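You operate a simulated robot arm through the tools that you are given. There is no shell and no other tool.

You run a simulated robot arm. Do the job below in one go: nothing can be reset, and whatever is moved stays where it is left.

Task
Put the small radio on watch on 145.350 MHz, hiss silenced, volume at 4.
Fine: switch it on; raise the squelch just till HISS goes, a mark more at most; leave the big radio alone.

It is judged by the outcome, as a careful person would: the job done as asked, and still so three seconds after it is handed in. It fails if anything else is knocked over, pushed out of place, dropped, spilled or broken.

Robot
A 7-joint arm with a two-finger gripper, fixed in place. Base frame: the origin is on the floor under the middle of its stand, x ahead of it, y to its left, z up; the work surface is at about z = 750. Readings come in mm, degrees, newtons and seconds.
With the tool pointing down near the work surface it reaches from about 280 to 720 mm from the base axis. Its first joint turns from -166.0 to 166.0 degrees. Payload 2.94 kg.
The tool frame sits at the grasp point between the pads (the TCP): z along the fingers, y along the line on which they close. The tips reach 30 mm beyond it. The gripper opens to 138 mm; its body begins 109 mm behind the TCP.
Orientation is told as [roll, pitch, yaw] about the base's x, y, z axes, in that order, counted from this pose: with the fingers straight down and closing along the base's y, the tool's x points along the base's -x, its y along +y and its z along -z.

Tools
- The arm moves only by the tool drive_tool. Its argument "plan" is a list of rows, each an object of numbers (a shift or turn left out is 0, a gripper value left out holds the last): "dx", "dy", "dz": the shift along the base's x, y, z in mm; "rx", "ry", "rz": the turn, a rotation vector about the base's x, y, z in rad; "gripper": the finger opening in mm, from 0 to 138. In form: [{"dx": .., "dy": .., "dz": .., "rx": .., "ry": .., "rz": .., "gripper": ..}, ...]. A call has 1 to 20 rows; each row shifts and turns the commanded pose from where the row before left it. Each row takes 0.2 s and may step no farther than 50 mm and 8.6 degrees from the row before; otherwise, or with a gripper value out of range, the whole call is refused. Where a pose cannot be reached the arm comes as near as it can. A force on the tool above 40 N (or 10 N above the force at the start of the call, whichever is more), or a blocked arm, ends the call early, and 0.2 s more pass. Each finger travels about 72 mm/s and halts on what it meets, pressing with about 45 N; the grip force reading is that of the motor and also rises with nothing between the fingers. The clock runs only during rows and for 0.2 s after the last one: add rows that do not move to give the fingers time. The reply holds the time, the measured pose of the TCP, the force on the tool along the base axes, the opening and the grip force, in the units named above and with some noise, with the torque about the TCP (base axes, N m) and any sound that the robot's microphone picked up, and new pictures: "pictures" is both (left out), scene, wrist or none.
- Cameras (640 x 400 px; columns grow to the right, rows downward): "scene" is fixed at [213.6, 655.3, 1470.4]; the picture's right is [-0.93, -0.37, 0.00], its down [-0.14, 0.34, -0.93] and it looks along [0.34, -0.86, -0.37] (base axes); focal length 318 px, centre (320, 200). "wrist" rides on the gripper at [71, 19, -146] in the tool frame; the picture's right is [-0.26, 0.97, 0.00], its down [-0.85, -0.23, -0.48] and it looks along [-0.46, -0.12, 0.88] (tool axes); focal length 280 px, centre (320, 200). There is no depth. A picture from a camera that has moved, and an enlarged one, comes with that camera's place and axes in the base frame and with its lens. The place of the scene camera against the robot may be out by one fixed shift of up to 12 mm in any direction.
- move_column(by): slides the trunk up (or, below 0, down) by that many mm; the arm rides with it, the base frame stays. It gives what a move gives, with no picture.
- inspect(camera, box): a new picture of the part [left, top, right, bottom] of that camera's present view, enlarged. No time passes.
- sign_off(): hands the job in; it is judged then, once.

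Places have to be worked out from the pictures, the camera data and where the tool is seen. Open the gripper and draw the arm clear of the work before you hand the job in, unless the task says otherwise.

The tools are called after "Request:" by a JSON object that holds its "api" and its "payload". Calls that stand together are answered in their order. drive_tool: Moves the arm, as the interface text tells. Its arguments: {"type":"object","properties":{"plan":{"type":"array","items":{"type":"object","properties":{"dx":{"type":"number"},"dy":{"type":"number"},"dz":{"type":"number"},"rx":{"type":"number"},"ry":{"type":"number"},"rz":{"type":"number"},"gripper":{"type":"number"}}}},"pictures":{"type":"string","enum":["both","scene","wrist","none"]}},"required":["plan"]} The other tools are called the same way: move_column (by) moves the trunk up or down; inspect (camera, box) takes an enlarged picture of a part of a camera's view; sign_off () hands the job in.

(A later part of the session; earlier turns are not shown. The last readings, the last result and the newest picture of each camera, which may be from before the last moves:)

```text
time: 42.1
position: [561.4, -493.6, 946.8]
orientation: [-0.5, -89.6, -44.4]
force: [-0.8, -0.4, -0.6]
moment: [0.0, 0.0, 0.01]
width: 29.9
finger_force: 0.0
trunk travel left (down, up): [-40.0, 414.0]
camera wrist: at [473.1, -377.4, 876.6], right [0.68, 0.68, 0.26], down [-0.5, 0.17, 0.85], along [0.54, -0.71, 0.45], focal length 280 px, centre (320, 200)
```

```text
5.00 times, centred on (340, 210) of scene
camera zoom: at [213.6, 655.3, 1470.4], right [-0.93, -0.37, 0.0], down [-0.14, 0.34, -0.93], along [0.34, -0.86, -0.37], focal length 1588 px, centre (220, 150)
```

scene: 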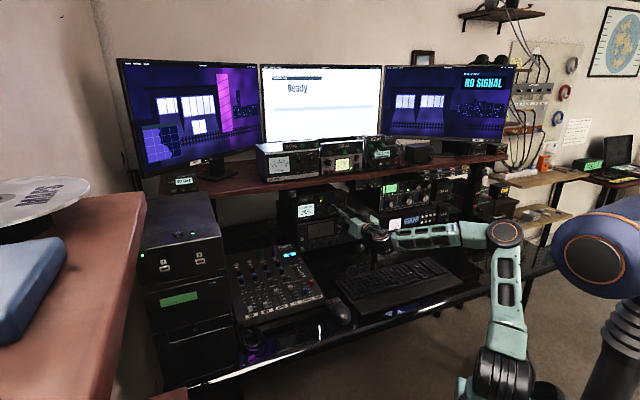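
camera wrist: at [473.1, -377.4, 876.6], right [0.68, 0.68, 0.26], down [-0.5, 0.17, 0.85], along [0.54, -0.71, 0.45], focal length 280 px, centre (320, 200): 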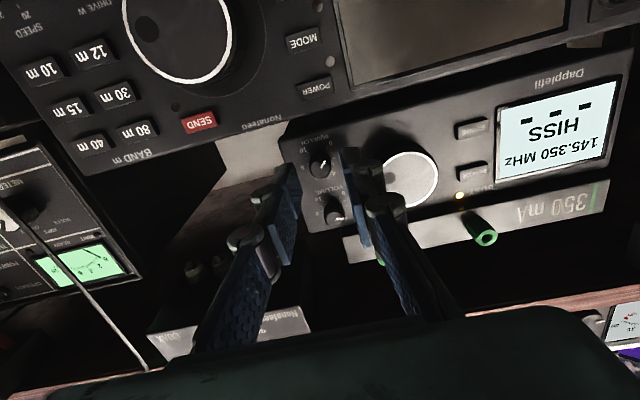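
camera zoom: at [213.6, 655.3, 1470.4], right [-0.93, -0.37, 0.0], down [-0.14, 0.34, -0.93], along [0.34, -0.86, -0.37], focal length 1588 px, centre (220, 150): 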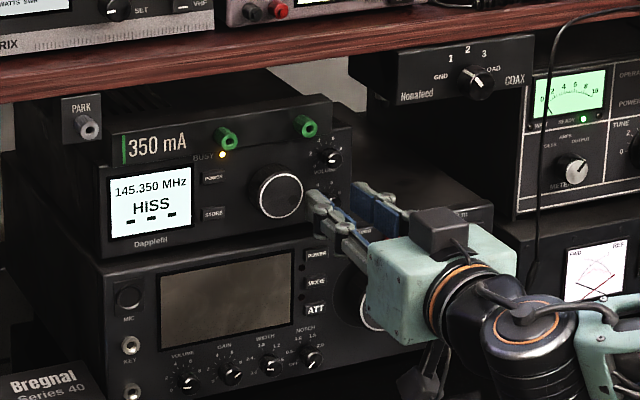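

Squelch knob is now centred within about 1 mm. I advance another 10 mm so the tips pass its front, keeping about 8 mm from the panel.

Request:
{"api": "drive_tool", "payload": {"plan": [{"dx": 3.5, "dy": -3.5, "dz": -0.5}, {"dx": 3.5, "dy": -3.5}, {"rz": 0}], "pictures": "wrist"}}

Request:
{"api": "inspect", "payload": {"camera": "wrist", "box": [240, 90, 420, 210]}}

Request:
{"api": "inspect", "payload": {"camera": "scene", "box": [330, 190, 390, 230]}}

```text
time: 42.9
position: [568.0, -501.5, 944.7]
orientation: [-1.5, -89.7, -43.5]
force: [-0.4, 0.1, -0.1]
moment: [-0.01, 0.01, 0.04]
width: 30.0
finger_force: 0.0
trunk travel left (down, up): [-40.0, 414.0]
camera wrist: at [479.6, -385.1, 876.0], right [0.68, 0.68, 0.26], down [-0.5, 0.17, 0.85], along [0.54, -0.71, 0.45], focal length 280 px, centre (320, 200)
```

wrist: 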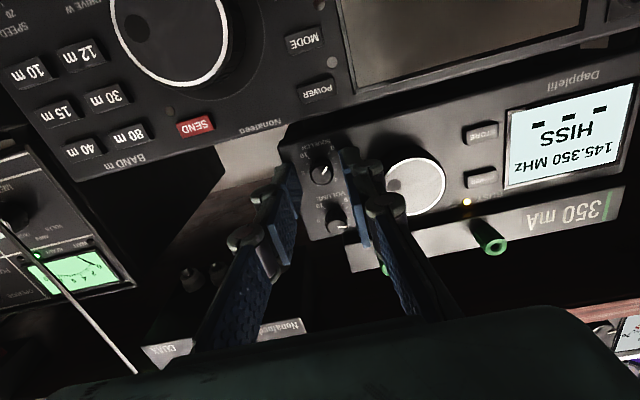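

```text
3.33 times, centred on (330, 150) of wrist
camera zoom: at [479.6, -385.1, 876.0], right [0.68, 0.68, 0.26], down [-0.5, 0.17, 0.85], along [0.54, -0.71, 0.45], focal length 935 px, centre (287, 367)
```

zoom: 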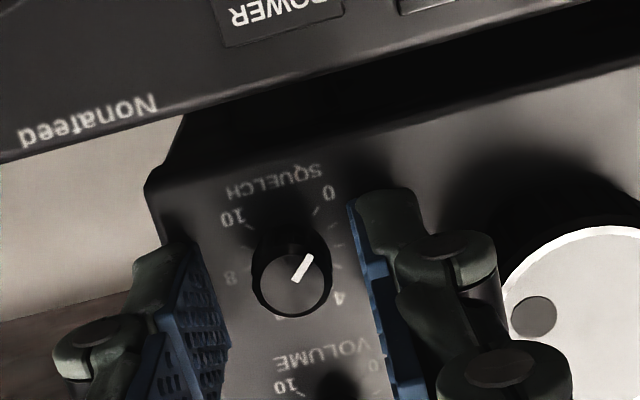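

```text
10.00 times, centred on (360, 210) of scene
camera zoom: at [213.6, 655.3, 1470.4], right [-0.93, -0.37, 0.0], down [-0.14, 0.34, -0.93], along [0.34, -0.86, -0.37], focal length 3177 px, centre (-80, 100)
```

zoom: 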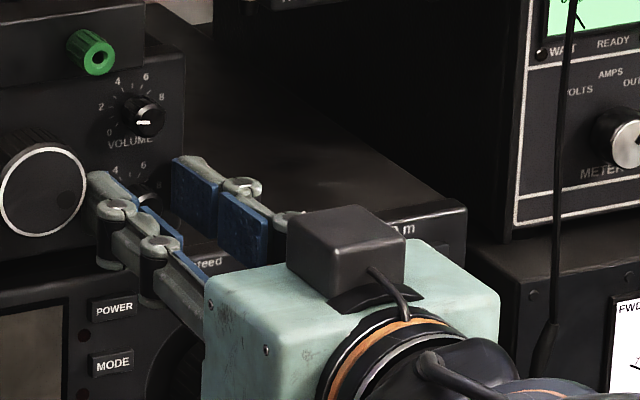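

The tips now overlap the knob by about 7 mm. I go 3 mm deeper, shift 1 mm left, and close on the squelch knob.

Request:
{"api": "drive_tool", "payload": {"plan": [{"dx": 2.8, "dy": -1.4}, {"rz": 0}, {"gripper": 20}, {"gripper": 8}, {"rz": 0}, {"rz": 0}], "pictures": "wrist"}}

Request:
{"api": "inspect", "payload": {"camera": "wrist", "box": [240, 90, 420, 210]}}

Request:
{"api": "inspect", "payload": {"camera": "scene", "box": [290, 170, 390, 250]}}

```text
time: 44.3
position: [572.2, -501.9, 945.7]
orientation: [-5.4, -89.5, -39.6]
force: [5.4, 0.3, 1.3]
moment: [0.03, -0.04, 0.06]
width: 14.1
finger_force: 40.7
trunk travel left (down, up): [-40.0, 414.0]
camera wrist: at [483.0, -385.9, 876.0], right [0.68, 0.68, 0.26], down [-0.5, 0.17, 0.85], along [0.54, -0.71, 0.45], focal length 280 px, centre (320, 200)
```

wrist: 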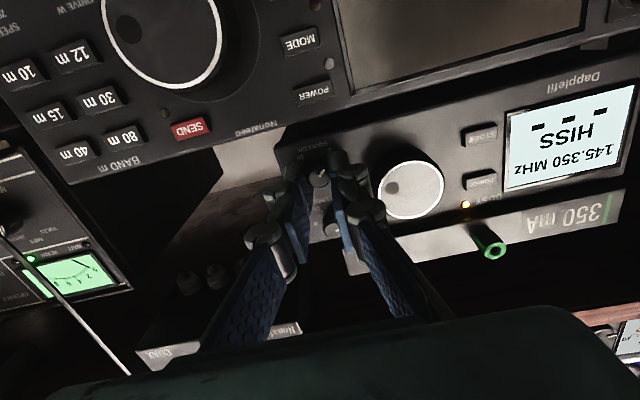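

```text
3.33 times, centred on (330, 150) of wrist
camera zoom: at [483.0, -385.9, 876.0], right [0.68, 0.68, 0.26], down [-0.5, 0.17, 0.85], along [0.54, -0.71, 0.45], focal length 935 px, centre (287, 367)
```

zoom: 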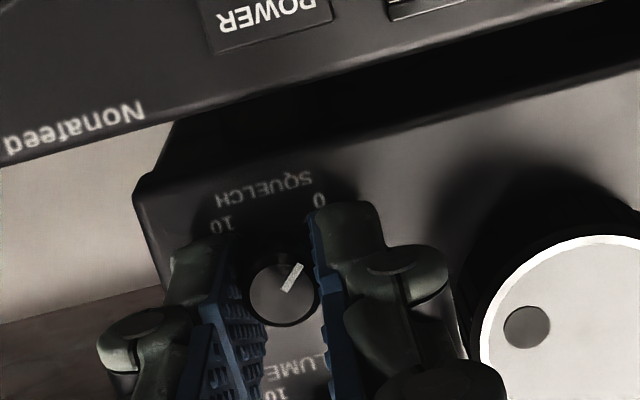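

```text
5.00 times, centred on (340, 210) of scene
camera zoom: at [213.6, 655.3, 1470.4], right [-0.93, -0.37, 0.0], down [-0.14, 0.34, -0.93], along [0.34, -0.86, -0.37], focal length 1588 px, centre (220, 150)
```

zoom: 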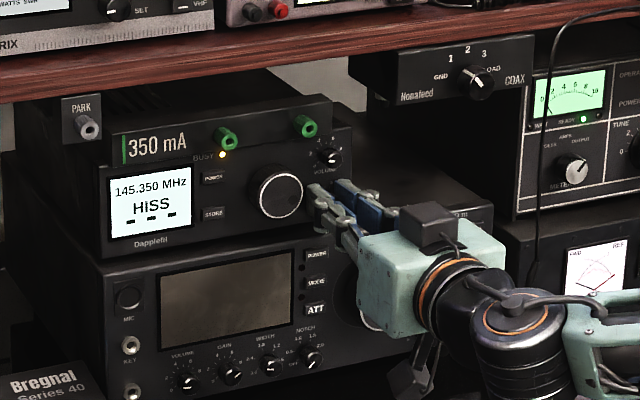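

Held at 14 mm with little side force. I turn clockwise 24° (about 0.9 mark) and check for HISS.

Request:
{"api": "drive_tool", "payload": {"plan": [{"rx": 0.099, "ry": -0.099}, {"rx": 0.099, "ry": -0.099}, {"rx": 0.099, "ry": -0.099}, {"rz": 0}], "pictures": "both"}}

Request:
{"api": "inspect", "payload": {"camera": "wrist", "box": [240, 90, 420, 210]}}

Request:
{"api": "inspect", "payload": {"camera": "scene", "box": [290, 170, 390, 250]}}

```text
time: 45.3
position: [570.8, -501.8, 945.6]
orientation: [89.3, -65.8, -134.2]
force: [6.3, -5.3, 3.7]
moment: [0.2, 0.17, 0.13]
width: 14.1
finger_force: 40.3
trunk travel left (down, up): [-40.0, 414.0]
camera wrist: at [501.4, -367.7, 889.6], right [0.55, 0.55, 0.63], down [-0.73, -0.06, 0.68], along [0.41, -0.84, 0.36], focal length 280 px, centre (320, 200)
```

scene: 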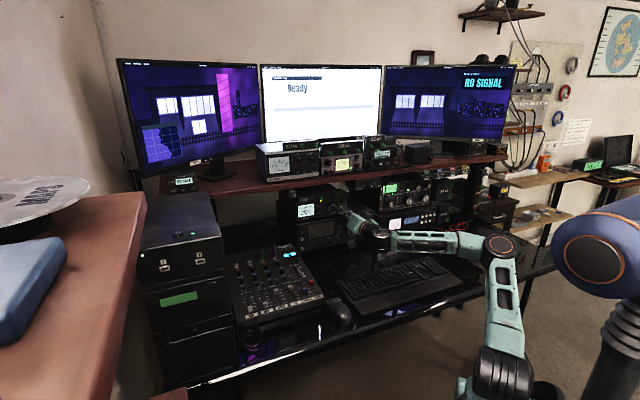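
wrist: 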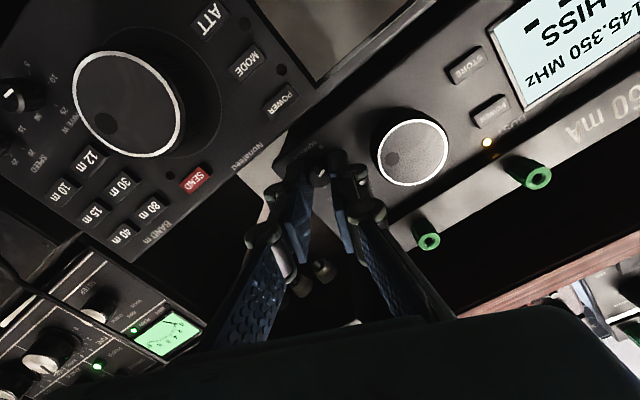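

```text
3.33 times, centred on (330, 150) of wrist
camera zoom: at [501.4, -367.7, 889.6], right [0.55, 0.55, 0.63], down [-0.73, -0.06, 0.68], along [0.41, -0.84, 0.36], focal length 935 px, centre (287, 367)
```

zoom: 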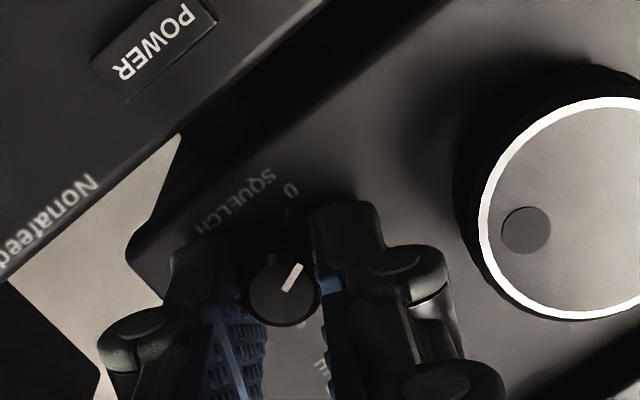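

```text
5.00 times, centred on (340, 210) of scene
camera zoom: at [213.6, 655.3, 1470.4], right [-0.93, -0.37, 0.0], down [-0.14, 0.34, -0.93], along [0.34, -0.86, -0.37], focal length 1588 px, centre (220, 150)
```

zoom: 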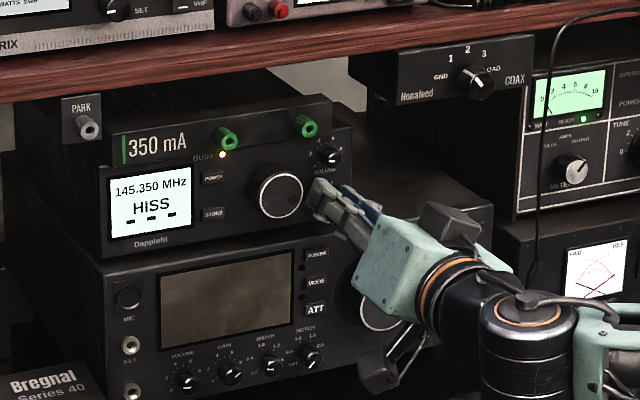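

The pointer turns with the gripper, at about 0.9 mark; HISS persists. I turn 16° more.

Request:
{"api": "drive_tool", "payload": {"plan": [{"rx": 0.099, "ry": -0.099}, {"rx": 0.099, "ry": -0.099}, {"rz": 0}], "pictures": "scene"}}

Request:
{"api": "inspect", "payload": {"camera": "scene", "box": [290, 170, 390, 250]}}

```text
time: 46.1
position: [570.6, -503.7, 943.9]
orientation: [89.5, -49.9, -134.6]
force: [9.0, -14.7, 6.2]
moment: [0.12, 0.07, 0.11]
width: 14.2
finger_force: 40.3
trunk travel left (down, up): [-40.0, 414.0]
```

scene: 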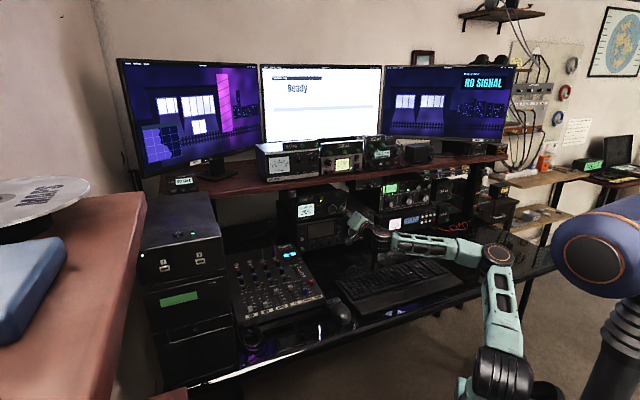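

```text
5.00 times, centred on (340, 210) of scene
camera zoom: at [213.6, 655.3, 1470.4], right [-0.93, -0.37, 0.0], down [-0.14, 0.34, -0.93], along [0.34, -0.86, -0.37], focal length 1588 px, centre (220, 150)
```

zoom: 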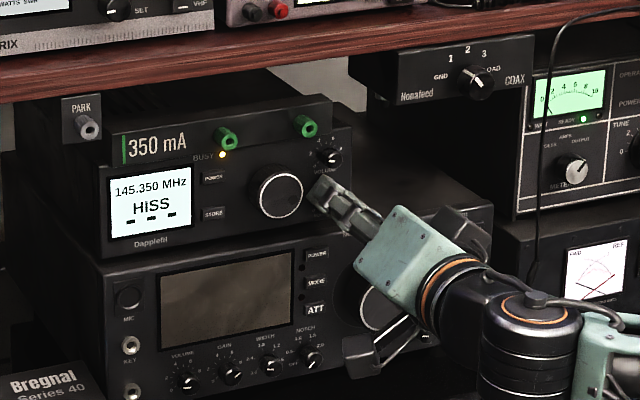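

HISS still shown at about 1.4 marks. There's about 17 N of axial pull building, so I ease the tool in 1 mm and turn another 8°.

Request:
{"api": "drive_tool", "payload": {"plan": [{"dx": 0.7, "dy": -0.7}, {"rx": 0.099, "ry": -0.099}, {"rz": 0}], "pictures": "scene"}}

Request:
{"api": "inspect", "payload": {"camera": "scene", "box": [290, 170, 390, 250]}}

```text
time: 46.9
position: [569.8, -503.4, 944.5]
orientation: [89.4, -41.7, -134.4]
force: [-17.9, 0.9, -5.2]
moment: [0.01, 0.02, -0.32]
width: 14.0
finger_force: 41.0
trunk travel left (down, up): [-40.0, 414.0]
```

scene: 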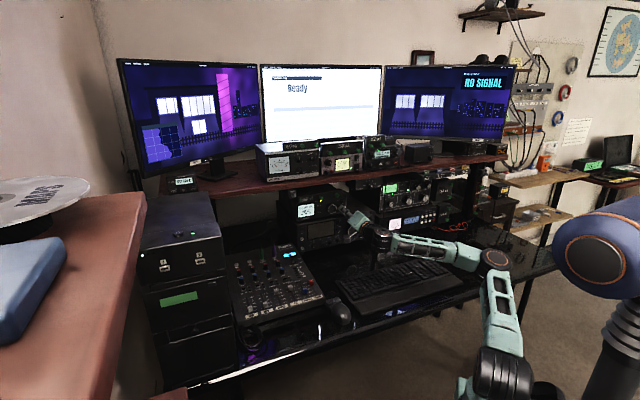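

```text
5.00 times, centred on (340, 210) of scene
camera zoom: at [213.6, 655.3, 1470.4], right [-0.93, -0.37, 0.0], down [-0.14, 0.34, -0.93], along [0.34, -0.86, -0.37], focal length 1588 px, centre (220, 150)
```

zoom: 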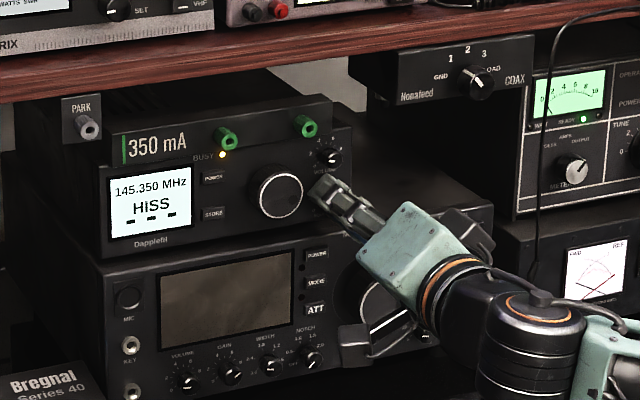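

Over-corrected slightly (axial stiffness is high); HISS remains at about 1.75 marks. I ease back half a millimetre and turn 8° more.

Request:
{"api": "drive_tool", "payload": {"plan": [{"dx": -0.6, "dy": 0.0, "dz": -0.2}, {"rx": 0.099, "ry": -0.099}, {"rz": 0}], "pictures": "scene"}}

Request:
{"api": "inspect", "payload": {"camera": "scene", "box": [290, 170, 390, 250]}}

```text
time: 47.7
position: [570.6, -504.4, 944.1]
orientation: [89.6, -33.7, -134.5]
force: [-26.4, 5.8, -14.1]
moment: [0.21, 0.32, -0.17]
width: 14.1
finger_force: 40.5
trunk travel left (down, up): [-40.0, 414.0]
```

scene: 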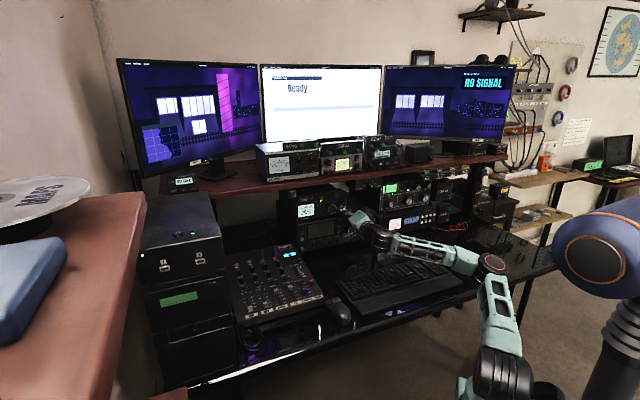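

```text
5.00 times, centred on (340, 210) of scene
camera zoom: at [213.6, 655.3, 1470.4], right [-0.93, -0.37, 0.0], down [-0.14, 0.34, -0.93], along [0.34, -0.86, -0.37], focal length 1588 px, centre (220, 150)
```

zoom: 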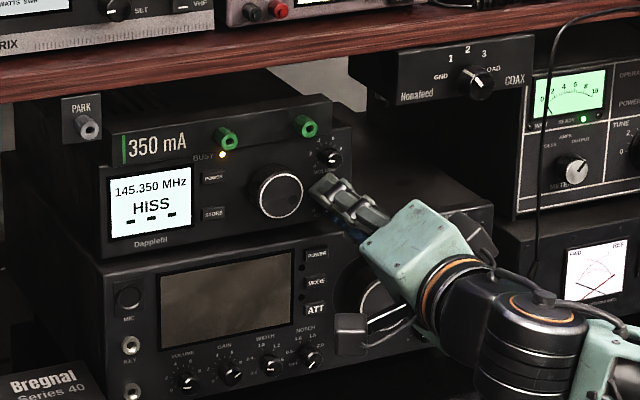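

HISS persists at about 2 marks but force has reached 30 N, so I release to relieve it before continuing.

Request:
{"api": "drive_tool", "payload": {"plan": [{"gripper": 26}, {"rz": 0}, {"rz": 0}], "pictures": "wrist"}}

Request:
{"api": "inspect", "payload": {"camera": "wrist", "box": [240, 90, 420, 210]}}

Request:
{"api": "inspect", "payload": {"camera": "scene", "box": [290, 170, 390, 250]}}

```text
time: 48.5
position: [572.8, -501.8, 946.0]
orientation: [89.8, -33.9, -134.4]
force: [-0.8, 1.7, 0.8]
moment: [0.02, 0.01, 0.03]
width: 25.2
finger_force: 0.1
trunk travel left (down, up): [-40.0, 414.0]
camera wrist: at [518.2, -350.9, 923.2], right [0.23, 0.23, 0.95], down [-0.92, -0.26, 0.28], along [0.31, -0.94, 0.15], focal length 280 px, centre (320, 200)
```

wrist: 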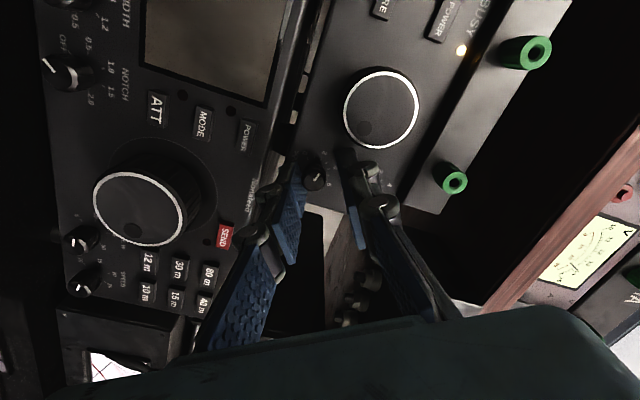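

```text
3.33 times, centred on (330, 150) of wrist
camera zoom: at [518.2, -350.9, 923.2], right [0.23, 0.23, 0.95], down [-0.92, -0.26, 0.28], along [0.31, -0.94, 0.15], focal length 935 px, centre (287, 367)
```

zoom: 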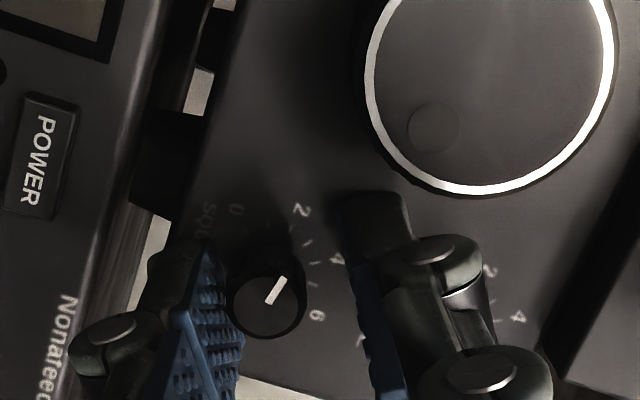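

```text
5.00 times, centred on (340, 210) of scene
camera zoom: at [213.6, 655.3, 1470.4], right [-0.93, -0.37, 0.0], down [-0.14, 0.34, -0.93], along [0.34, -0.86, -0.37], focal length 1588 px, centre (220, 150)
```

zoom: 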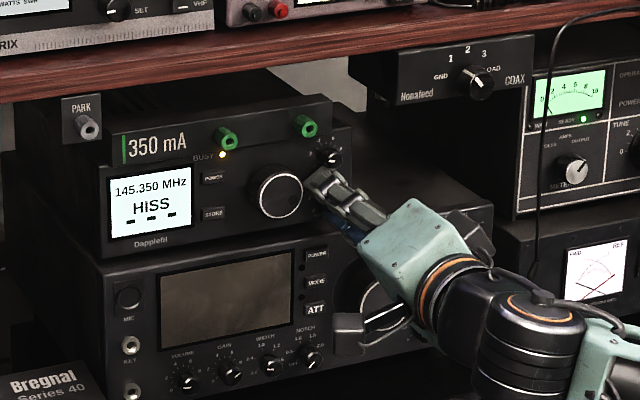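

Unloaded, the tool sits about 3.5 mm off the knob along its closing line; the pointer reads about 2.2. I shift onto the knob's centre and re-grip.

Request:
{"api": "drive_tool", "payload": {"plan": [{"dx": -1.4, "dy": -1.4, "dz": -2.9}, {"rz": 0}, {"gripper": 8}, {"rz": 0}, {"rz": 0}], "pictures": "wrist"}}

Request:
{"api": "inspect", "payload": {"camera": "wrist", "box": [240, 90, 420, 210]}}

```text
time: 49.7
position: [570.6, -504.6, 943.4]
orientation: [90.0, -33.9, -134.5]
force: [13.5, -2.9, 11.3]
moment: [0.01, -0.05, 0.44]
width: 13.9
finger_force: 40.3
trunk travel left (down, up): [-40.0, 414.0]
camera wrist: at [517.0, -352.8, 920.2], right [0.23, 0.23, 0.95], down [-0.92, -0.26, 0.28], along [0.31, -0.94, 0.15], focal length 280 px, centre (320, 200)
```

wrist: 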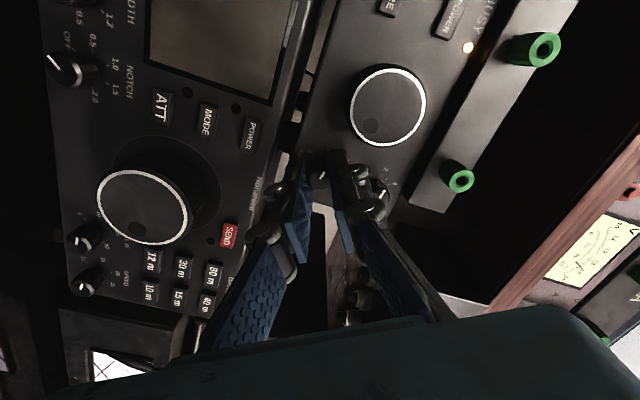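

```text
3.33 times, centred on (330, 150) of wrist
camera zoom: at [517.0, -352.8, 920.2], right [0.23, 0.23, 0.95], down [-0.92, -0.26, 0.28], along [0.31, -0.94, 0.15], focal length 935 px, centre (287, 367)
```

zoom: 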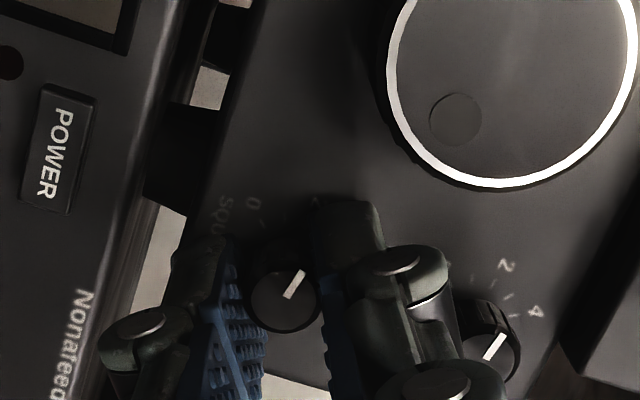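

Now a slight push the other way, so I ease back ~1.2 mm along the closing line and turn 8° more.

Request:
{"api": "drive_tool", "payload": {"plan": [{"dx": 0.5, "dy": 0.5, "dz": 1.0}, {"rx": 0.099, "ry": -0.099}, {"rz": 0}], "pictures": "scene"}}

Request:
{"api": "inspect", "payload": {"camera": "scene", "box": [290, 170, 390, 250]}}

```text
time: 50.5
position: [571.0, -503.9, 943.6]
orientation: [89.8, -25.8, -134.6]
force: [7.0, 0.1, 7.7]
moment: [-0.14, -0.16, -0.09]
width: 14.2
finger_force: 39.8
trunk travel left (down, up): [-40.0, 414.0]
```

scene: 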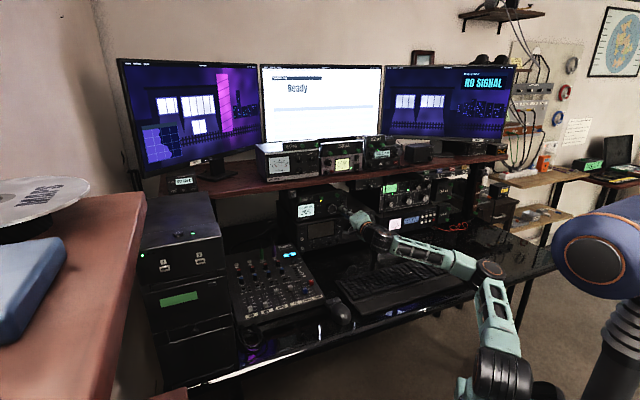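

```text
5.00 times, centred on (340, 210) of scene
camera zoom: at [213.6, 655.3, 1470.4], right [-0.93, -0.37, 0.0], down [-0.14, 0.34, -0.93], along [0.34, -0.86, -0.37], focal length 1588 px, centre (220, 150)
```

zoom: 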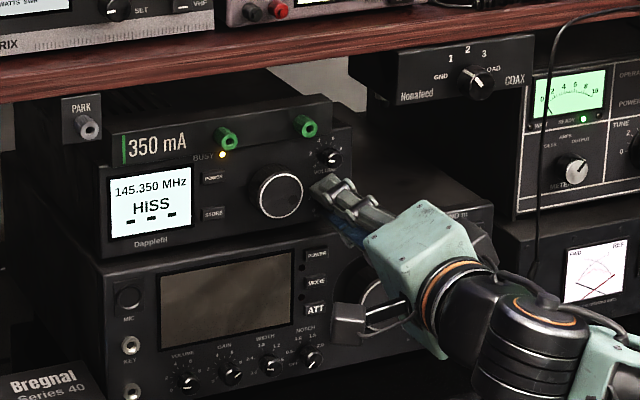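

HISS still shown at about 2.4 marks, force is down to 10 N. Another 8°.

Request:
{"api": "drive_tool", "payload": {"plan": [{"rx": 0.099, "ry": -0.099}, {"rz": 0}], "pictures": "scene"}}

Request:
{"api": "inspect", "payload": {"camera": "scene", "box": [290, 170, 390, 250]}}

```text
time: 51.1
position: [570.8, -504.1, 943.5]
orientation: [89.9, -17.7, -134.6]
force: [10.9, -3.1, 6.8]
moment: [-0.06, -0.08, 0.15]
width: 14.0
finger_force: 40.4
trunk travel left (down, up): [-40.0, 414.0]
```

scene: 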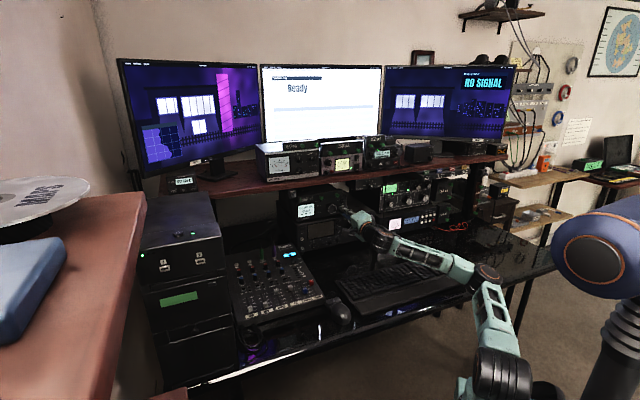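

```text
5.00 times, centred on (340, 210) of scene
camera zoom: at [213.6, 655.3, 1470.4], right [-0.93, -0.37, 0.0], down [-0.14, 0.34, -0.93], along [0.34, -0.86, -0.37], focal length 1588 px, centre (220, 150)
```

zoom: 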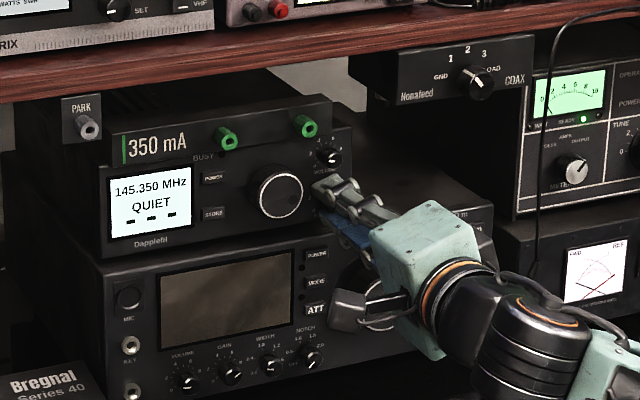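

Display now says QUIET and the BUSY lamp is out. I add a hair more (4°, about 0.15 mark) as margin, then release.

Request:
{"api": "drive_tool", "payload": {"plan": [{"rx": 0.05, "ry": -0.05}, {"rz": 0}, {"gripper": 28}, {"rz": 0}, {"rz": 0}], "pictures": "both"}}

Request:
{"api": "inspect", "payload": {"camera": "scene", "box": [290, 170, 390, 250]}}

Request:
{"api": "inspect", "payload": {"camera": "wrist", "box": [240, 90, 420, 210]}}

```text
time: 52.3
position: [569.8, -505.3, 943.5]
orientation: [89.8, -13.8, -134.7]
force: [-5.5, 2.4, -1.6]
moment: [0.09, 0.08, -0.16]
width: 28.7
finger_force: 0.1
trunk travel left (down, up): [-40.0, 414.0]
camera wrist: at [518.7, -350.7, 945.4], right [-0.02, -0.02, 1.0], down [-0.96, -0.29, -0.02], along [0.29, -0.96, -0.01], focal length 280 px, centre (320, 200)
```

scene: 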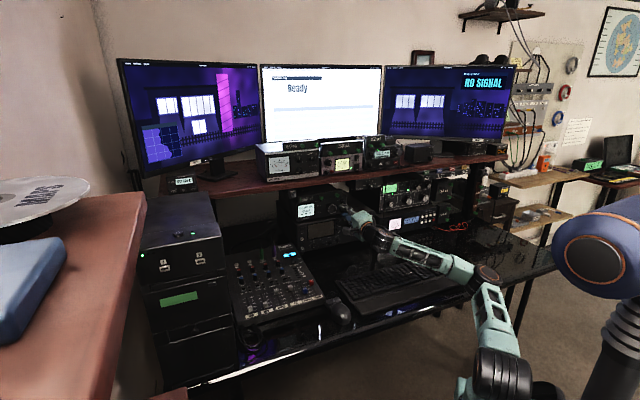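
wrist: 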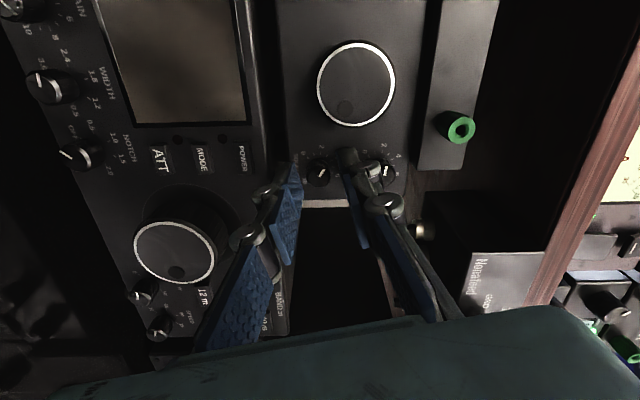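

```text
5.00 times, centred on (340, 210) of scene
camera zoom: at [213.6, 655.3, 1470.4], right [-0.93, -0.37, 0.0], down [-0.14, 0.34, -0.93], along [0.34, -0.86, -0.37], focal length 1588 px, centre (220, 150)
```

zoom: 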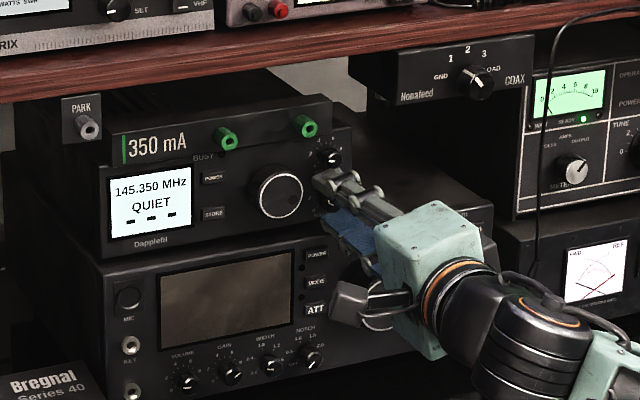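

```text
3.33 times, centred on (330, 150) of wrist
camera zoom: at [518.7, -350.7, 945.4], right [-0.02, -0.02, 1.0], down [-0.96, -0.29, -0.02], along [0.29, -0.96, -0.01], focal length 935 px, centre (287, 367)
```

zoom: 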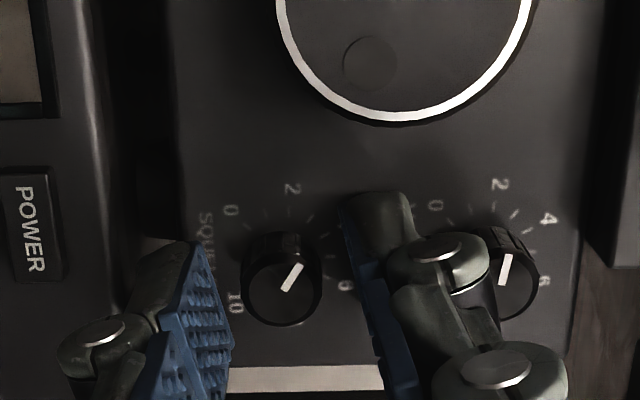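

QUIET holds after release and the volume pointer is still about 2. I narrow the fingers slightly to stay off the volume knob and back straight out 40 mm.

Request:
{"api": "drive_tool", "payload": {"plan": [{"gripper": 23}, {"rz": 0}, {"dx": -3.5, "dy": 3.5}, {"dx": -7, "dy": 7}, {"dx": -9, "dy": 9}, {"dx": -9, "dy": 9}, {"rz": 0}], "pictures": "both"}}

Request:
{"api": "inspect", "payload": {"camera": "scene", "box": [290, 170, 390, 250]}}

Request:
{"api": "inspect", "payload": {"camera": "wrist", "box": [240, 70, 440, 210]}}

```text
time: 53.9
position: [542.3, -473.8, 942.1]
orientation: [89.8, -13.8, -134.6]
force: [0.0, 0.4, -0.2]
moment: [0.0, 0.02, 0.03]
width: 23.0
finger_force: 0.1
trunk travel left (down, up): [-40.0, 414.0]
camera wrist: at [490.6, -321.1, 945.4], right [-0.02, -0.02, 1.0], down [-0.96, -0.29, -0.02], along [0.29, -0.96, -0.01], focal length 280 px, centre (320, 200)
```

scene: 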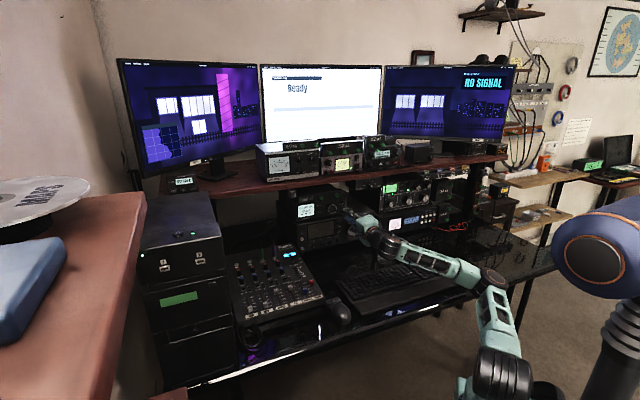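
wrist: 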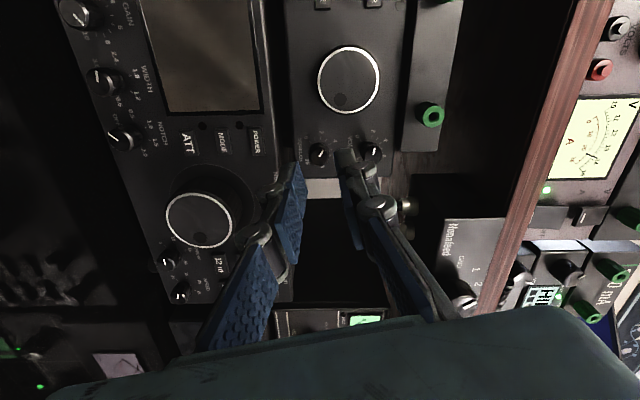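

```text
5.00 times, centred on (340, 210) of scene
camera zoom: at [213.6, 655.3, 1470.4], right [-0.93, -0.37, 0.0], down [-0.14, 0.34, -0.93], along [0.34, -0.86, -0.37], focal length 1588 px, centre (220, 150)
```

zoom: 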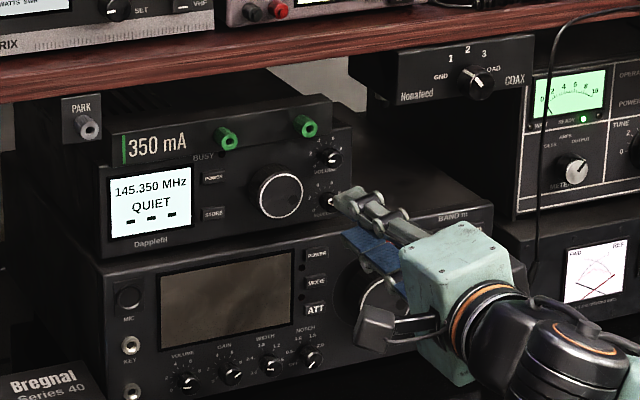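

```text
2.86 times, centred on (340, 140) of wrist
camera zoom: at [490.6, -321.1, 945.4], right [-0.02, -0.02, 1.0], down [-0.96, -0.29, -0.02], along [0.29, -0.96, -0.01], focal length 801 px, centre (263, 371)
```

zoom: 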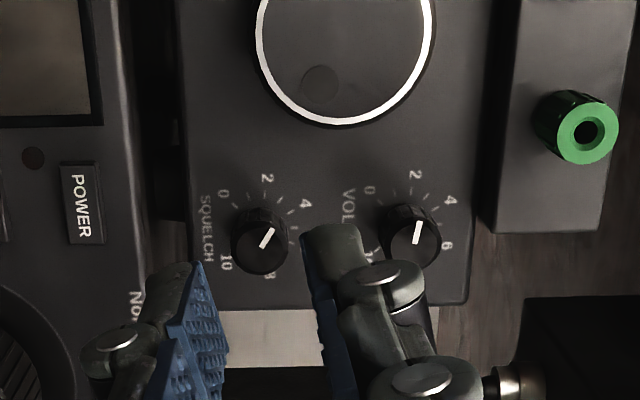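

Everything reads right: 145.350, QUIET, squelch pointer about 2.7, volume about 2.05. Volume knob is 41.7 mm above squelch, so at about L 49.5, z 985.6. I roll back to level while rising in front of it.

Request:
{"api": "drive_tool", "payload": {"plan": [{"dx": -7, "dy": 7}, {"rx": -0.094, "ry": 0.094, "dz": 4.3}, {"rx": -0.094, "ry": 0.094, "dz": 4.3}, {"rx": -0.094, "ry": 0.094, "dz": 4.3}, {"rx": -0.094, "ry": 0.094, "dz": 4.3}, {"rx": -0.094, "ry": 0.094, "dz": 4.3}, {"rx": -0.094, "ry": 0.094, "dz": 4.3}, {"rx": -0.094, "ry": 0.094, "dz": 4.3}, {"rx": -0.094, "ry": 0.094, "dz": 4.3}, {"rx": -0.094, "ry": 0.094, "dz": 4.3}, {"rx": -0.094, "ry": 0.094, "dz": 4.3, "gripper": 28}, {"rz": 0}], "pictures": "wrist"}}

Request:
{"api": "inspect", "payload": {"camera": "wrist", "box": [240, 70, 440, 210]}}

Request:
{"api": "inspect", "payload": {"camera": "scene", "box": [290, 170, 390, 250]}}

```text
time: 56.5
position: [534.2, -467.9, 985.1]
orientation: [-19.1, -89.6, -25.7]
force: [-0.2, -0.7, -0.5]
moment: [-0.01, 0.01, 0.01]
width: 27.8
finger_force: 0.0
trunk travel left (down, up): [-40.0, 414.0]
camera wrist: at [445.1, -352.0, 915.9], right [0.68, 0.68, 0.26], down [-0.49, 0.17, 0.85], along [0.54, -0.71, 0.45], focal length 280 px, centre (320, 200)
```

wrist: 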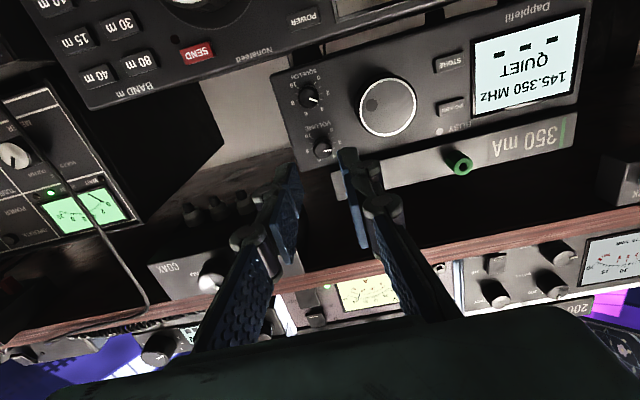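

```text
2.86 times, centred on (340, 140) of wrist
camera zoom: at [445.1, -352.0, 915.9], right [0.68, 0.68, 0.26], down [-0.49, 0.17, 0.85], along [0.54, -0.71, 0.45], focal length 801 px, centre (263, 371)
```

zoom: 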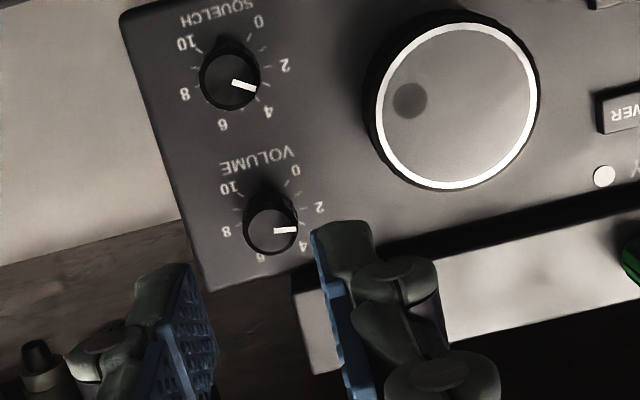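

```text
5.00 times, centred on (340, 210) of scene
camera zoom: at [213.6, 655.3, 1470.4], right [-0.93, -0.37, 0.0], down [-0.14, 0.34, -0.93], along [0.34, -0.86, -0.37], focal length 1588 px, centre (220, 150)
```

zoom: 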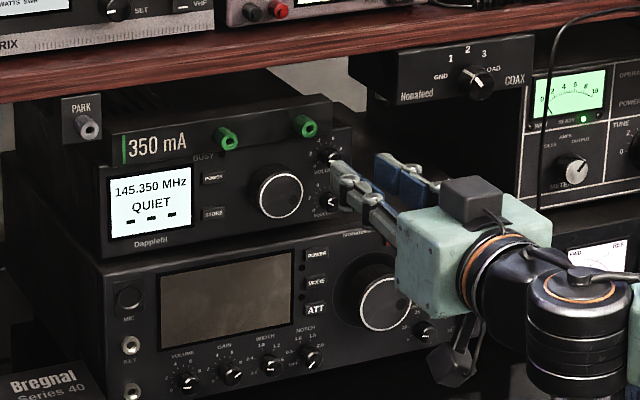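

Volume knob is about 3 mm to the radio's left of the tool axis and level with it. I shift that and advance 30 mm.

Request:
{"api": "drive_tool", "payload": {"plan": [{"dx": 7.8, "dy": -6.4}, {"dx": 7.8, "dy": -6.4}, {"dx": 7.7, "dy": -6.3}, {"rz": 0}], "pictures": "wrist"}}

Request:
{"api": "inspect", "payload": {"camera": "wrist", "box": [240, 90, 420, 210]}}

Request:
{"api": "inspect", "payload": {"camera": "scene", "box": [330, 180, 390, 220]}}

```text
time: 57.5
position: [557.4, -486.8, 985.7]
orientation: [-3.6, -89.6, -41.4]
force: [-0.2, 0.4, 0.1]
moment: [0.03, 0.02, 0.02]
width: 28.0
finger_force: 0.0
trunk travel left (down, up): [-40.0, 414.0]
camera wrist: at [469.0, -371.1, 915.8], right [0.68, 0.68, 0.26], down [-0.5, 0.17, 0.85], along [0.54, -0.71, 0.45], focal length 280 px, centre (320, 200)
```

wrist: 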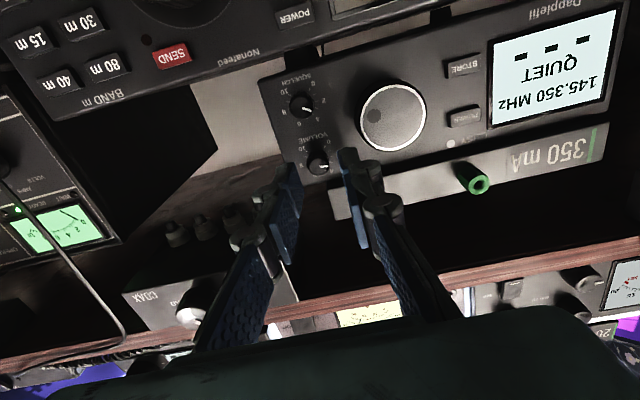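

```text
3.33 times, centred on (330, 150) of wrist
camera zoom: at [469.0, -371.1, 915.8], right [0.68, 0.68, 0.26], down [-0.5, 0.17, 0.85], along [0.54, -0.71, 0.45], focal length 935 px, centre (287, 367)
```

zoom: 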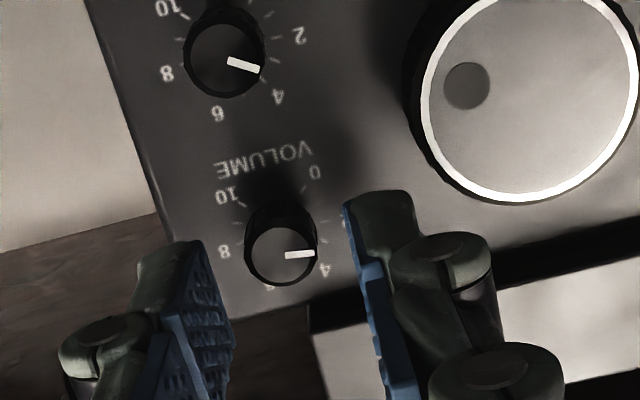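

```text
10.00 times, centred on (360, 200) of scene
camera zoom: at [213.6, 655.3, 1470.4], right [-0.93, -0.37, 0.0], down [-0.14, 0.34, -0.93], along [0.34, -0.86, -0.37], focal length 3177 px, centre (-80, 200)
```

zoom: 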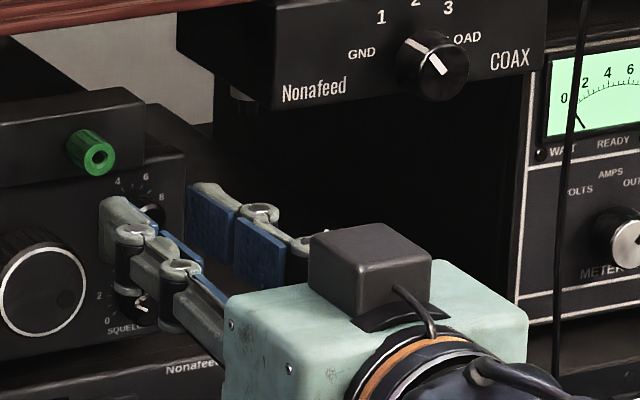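

Centred to within about 1 mm. I advance 21 mm to the same grip depth as on the squelch knob and close.

Request:
{"api": "drive_tool", "payload": {"plan": [{"dx": 5.1, "dy": -4.8}, {"dx": 5.1, "dy": -4.8}, {"dx": 5.0, "dy": -4.9}, {"rz": 0}], "pictures": "wrist"}}

Request:
{"api": "inspect", "payload": {"camera": "wrist", "box": [240, 90, 420, 210]}}

Request:
{"api": "inspect", "payload": {"camera": "scene", "box": [330, 180, 390, 220]}}

```text
time: 58.5
position: [573.1, -500.4, 985.1]
orientation: [-3.9, -89.5, -41.1]
force: [-9.9, 8.9, -3.4]
moment: [-0.07, 0.0, -0.03]
width: 28.1
finger_force: 0.1
trunk travel left (down, up): [-40.0, 414.0]
camera wrist: at [483.8, -385.5, 916.3], right [0.68, 0.68, 0.26], down [-0.5, 0.17, 0.85], along [0.54, -0.71, 0.45], focal length 280 px, centre (320, 200)
```

wrist: 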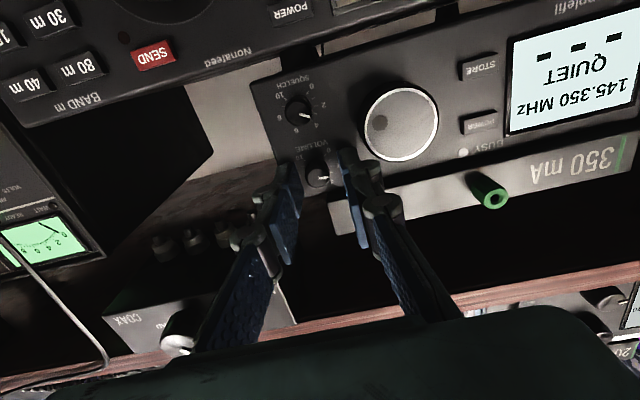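

```text
3.33 times, centred on (330, 150) of wrist
camera zoom: at [483.8, -385.5, 916.3], right [0.68, 0.68, 0.26], down [-0.5, 0.17, 0.85], along [0.54, -0.71, 0.45], focal length 935 px, centre (287, 367)
```

zoom: 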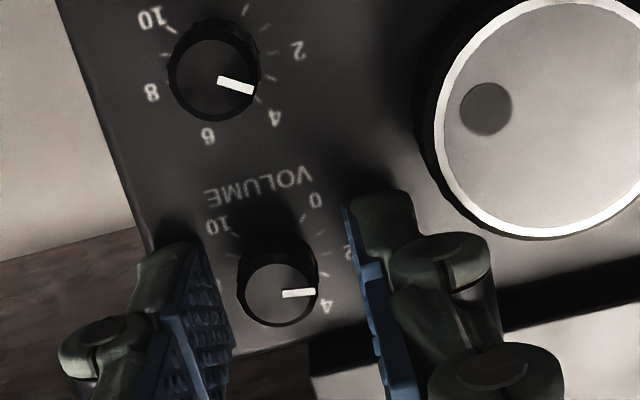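

```text
10.00 times, centred on (360, 200) of scene
camera zoom: at [213.6, 655.3, 1470.4], right [-0.93, -0.37, 0.0], down [-0.14, 0.34, -0.93], along [0.34, -0.86, -0.37], focal length 3177 px, centre (-80, 200)
```

zoom: 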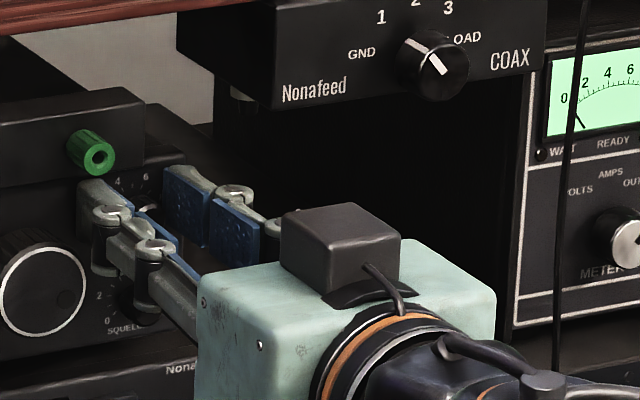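

A 13 N push shows the tips are just touching the panel. I back off 2.5 mm at once, then close on the knob.

Request:
{"api": "drive_tool", "payload": {"plan": [{"dx": -1.8, "dy": 1.8}, {"rz": 0}], "pictures": "none"}}

```text
time: 59.1
position: [570.3, -500.3, 986.5]
orientation: [-1.5, -89.7, -43.5]
force: [0.7, 0.9, 0.0]
moment: [-0.01, -0.01, -0.02]
width: 27.8
finger_force: 0.0
trunk travel left (down, up): [-40.0, 414.0]
```

Contact is gone. Now I close on the volume knob.

Request:
{"api": "drive_tool", "payload": {"plan": [{"gripper": 18}, {"gripper": 8}, {"rz": 0}, {"rz": 0}], "pictures": "both"}}

Request:
{"api": "inspect", "payload": {"camera": "wrist", "box": [240, 90, 420, 210]}}

Request:
{"api": "inspect", "payload": {"camera": "scene", "box": [290, 170, 390, 250]}}

```text
time: 60.1
position: [571.0, -500.2, 986.4]
orientation: [-2.4, -89.7, -42.7]
force: [0.7, -1.6, 0.3]
moment: [0.02, 0.0, 0.03]
width: 14.1
finger_force: 40.8
trunk travel left (down, up): [-40.0, 414.0]
camera wrist: at [482.1, -384.6, 916.0], right [0.68, 0.68, 0.26], down [-0.5, 0.17, 0.85], along [0.54, -0.71, 0.45], focal length 280 px, centre (320, 200)
```

scene: 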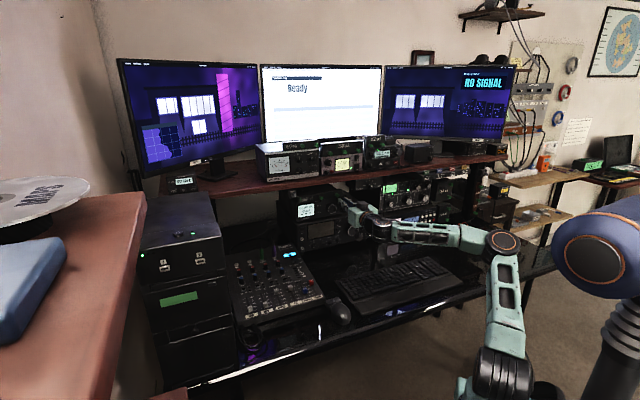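
wrist: 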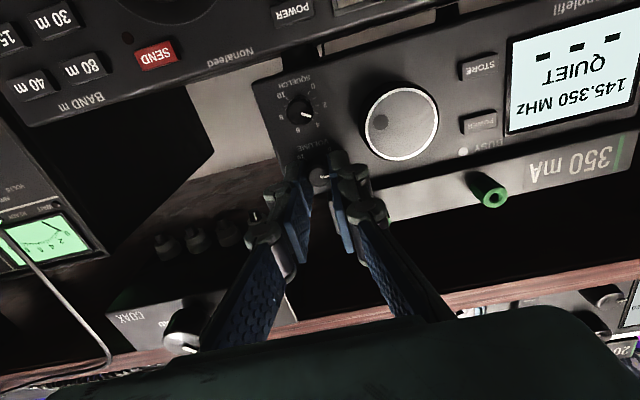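

```text
3.33 times, centred on (330, 150) of wrist
camera zoom: at [482.1, -384.6, 916.0], right [0.68, 0.68, 0.26], down [-0.5, 0.17, 0.85], along [0.54, -0.71, 0.45], focal length 935 px, centre (287, 367)
```

zoom: 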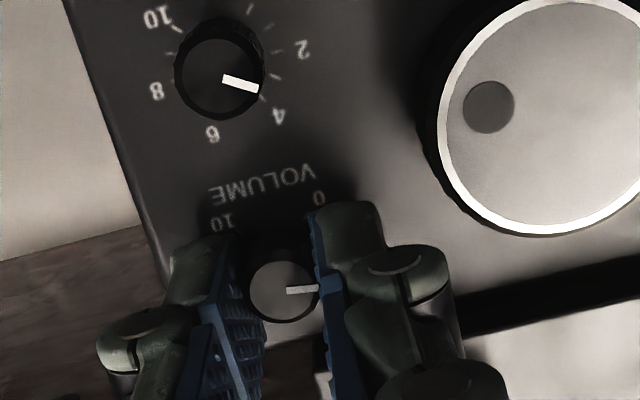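

```text
5.00 times, centred on (340, 210) of scene
camera zoom: at [213.6, 655.3, 1470.4], right [-0.93, -0.37, 0.0], down [-0.14, 0.34, -0.93], along [0.34, -0.86, -0.37], focal length 1588 px, centre (220, 150)
```

zoom: 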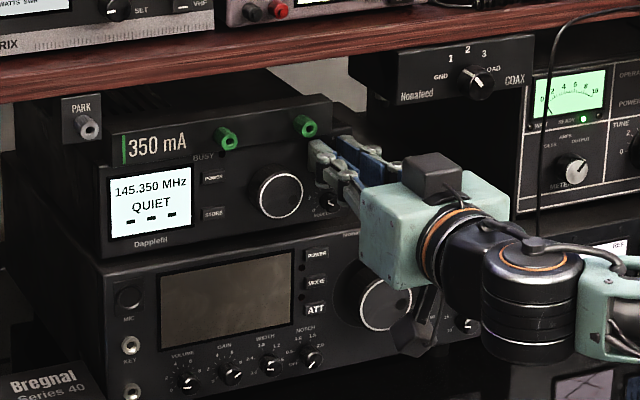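

Gripped with almost no side force. I turn clockwise 24° and look.

Request:
{"api": "drive_tool", "payload": {"plan": [{"rx": 0.099, "ry": -0.099}, {"rx": 0.099, "ry": -0.099}, {"rx": 0.099, "ry": -0.099}, {"rz": 0}], "pictures": "wrist"}}

Request:
{"api": "inspect", "payload": {"camera": "wrist", "box": [240, 90, 420, 210]}}

Request:
{"api": "inspect", "payload": {"camera": "scene", "box": [290, 170, 390, 250]}}

```text
time: 61.1
position: [570.2, -501.2, 984.9]
orientation: [89.2, -65.8, -134.4]
force: [-10.5, 0.9, -4.7]
moment: [-0.71, -0.29, -0.56]
width: 14.6
finger_force: 41.1
trunk travel left (down, up): [-40.0, 414.0]
camera wrist: at [500.6, -366.3, 929.5], right [0.55, 0.54, 0.63], down [-0.73, -0.06, 0.68], along [0.41, -0.84, 0.36], focal length 280 px, centre (320, 200)
```

wrist: 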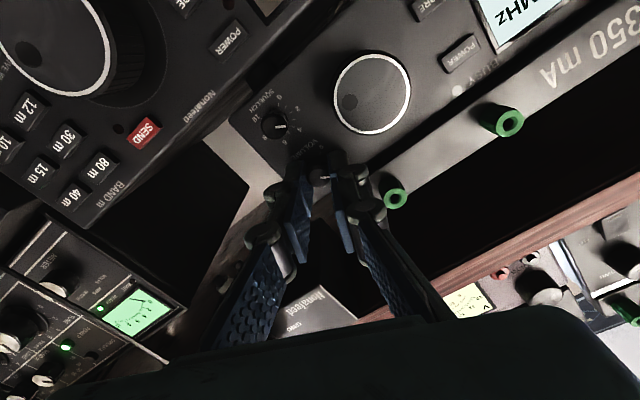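

```text
3.33 times, centred on (330, 150) of wrist
camera zoom: at [500.6, -366.3, 929.5], right [0.55, 0.54, 0.63], down [-0.73, -0.06, 0.68], along [0.41, -0.84, 0.36], focal length 935 px, centre (287, 367)
```

zoom: 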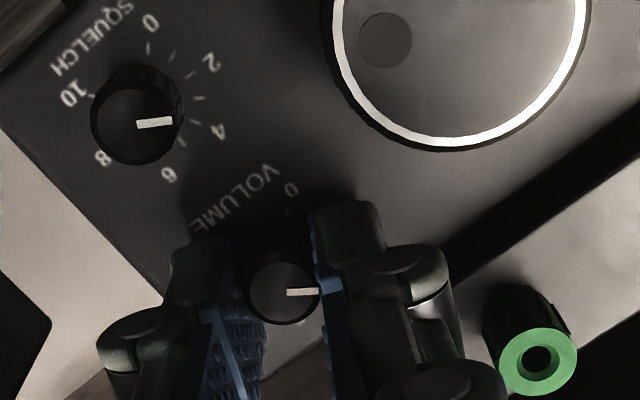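

```text
5.00 times, centred on (340, 210) of scene
camera zoom: at [213.6, 655.3, 1470.4], right [-0.93, -0.37, 0.0], down [-0.14, 0.34, -0.93], along [0.34, -0.86, -0.37], focal length 1588 px, centre (220, 150)
```

zoom: 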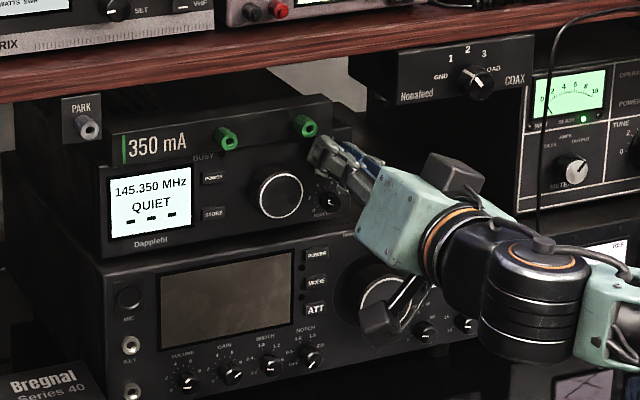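

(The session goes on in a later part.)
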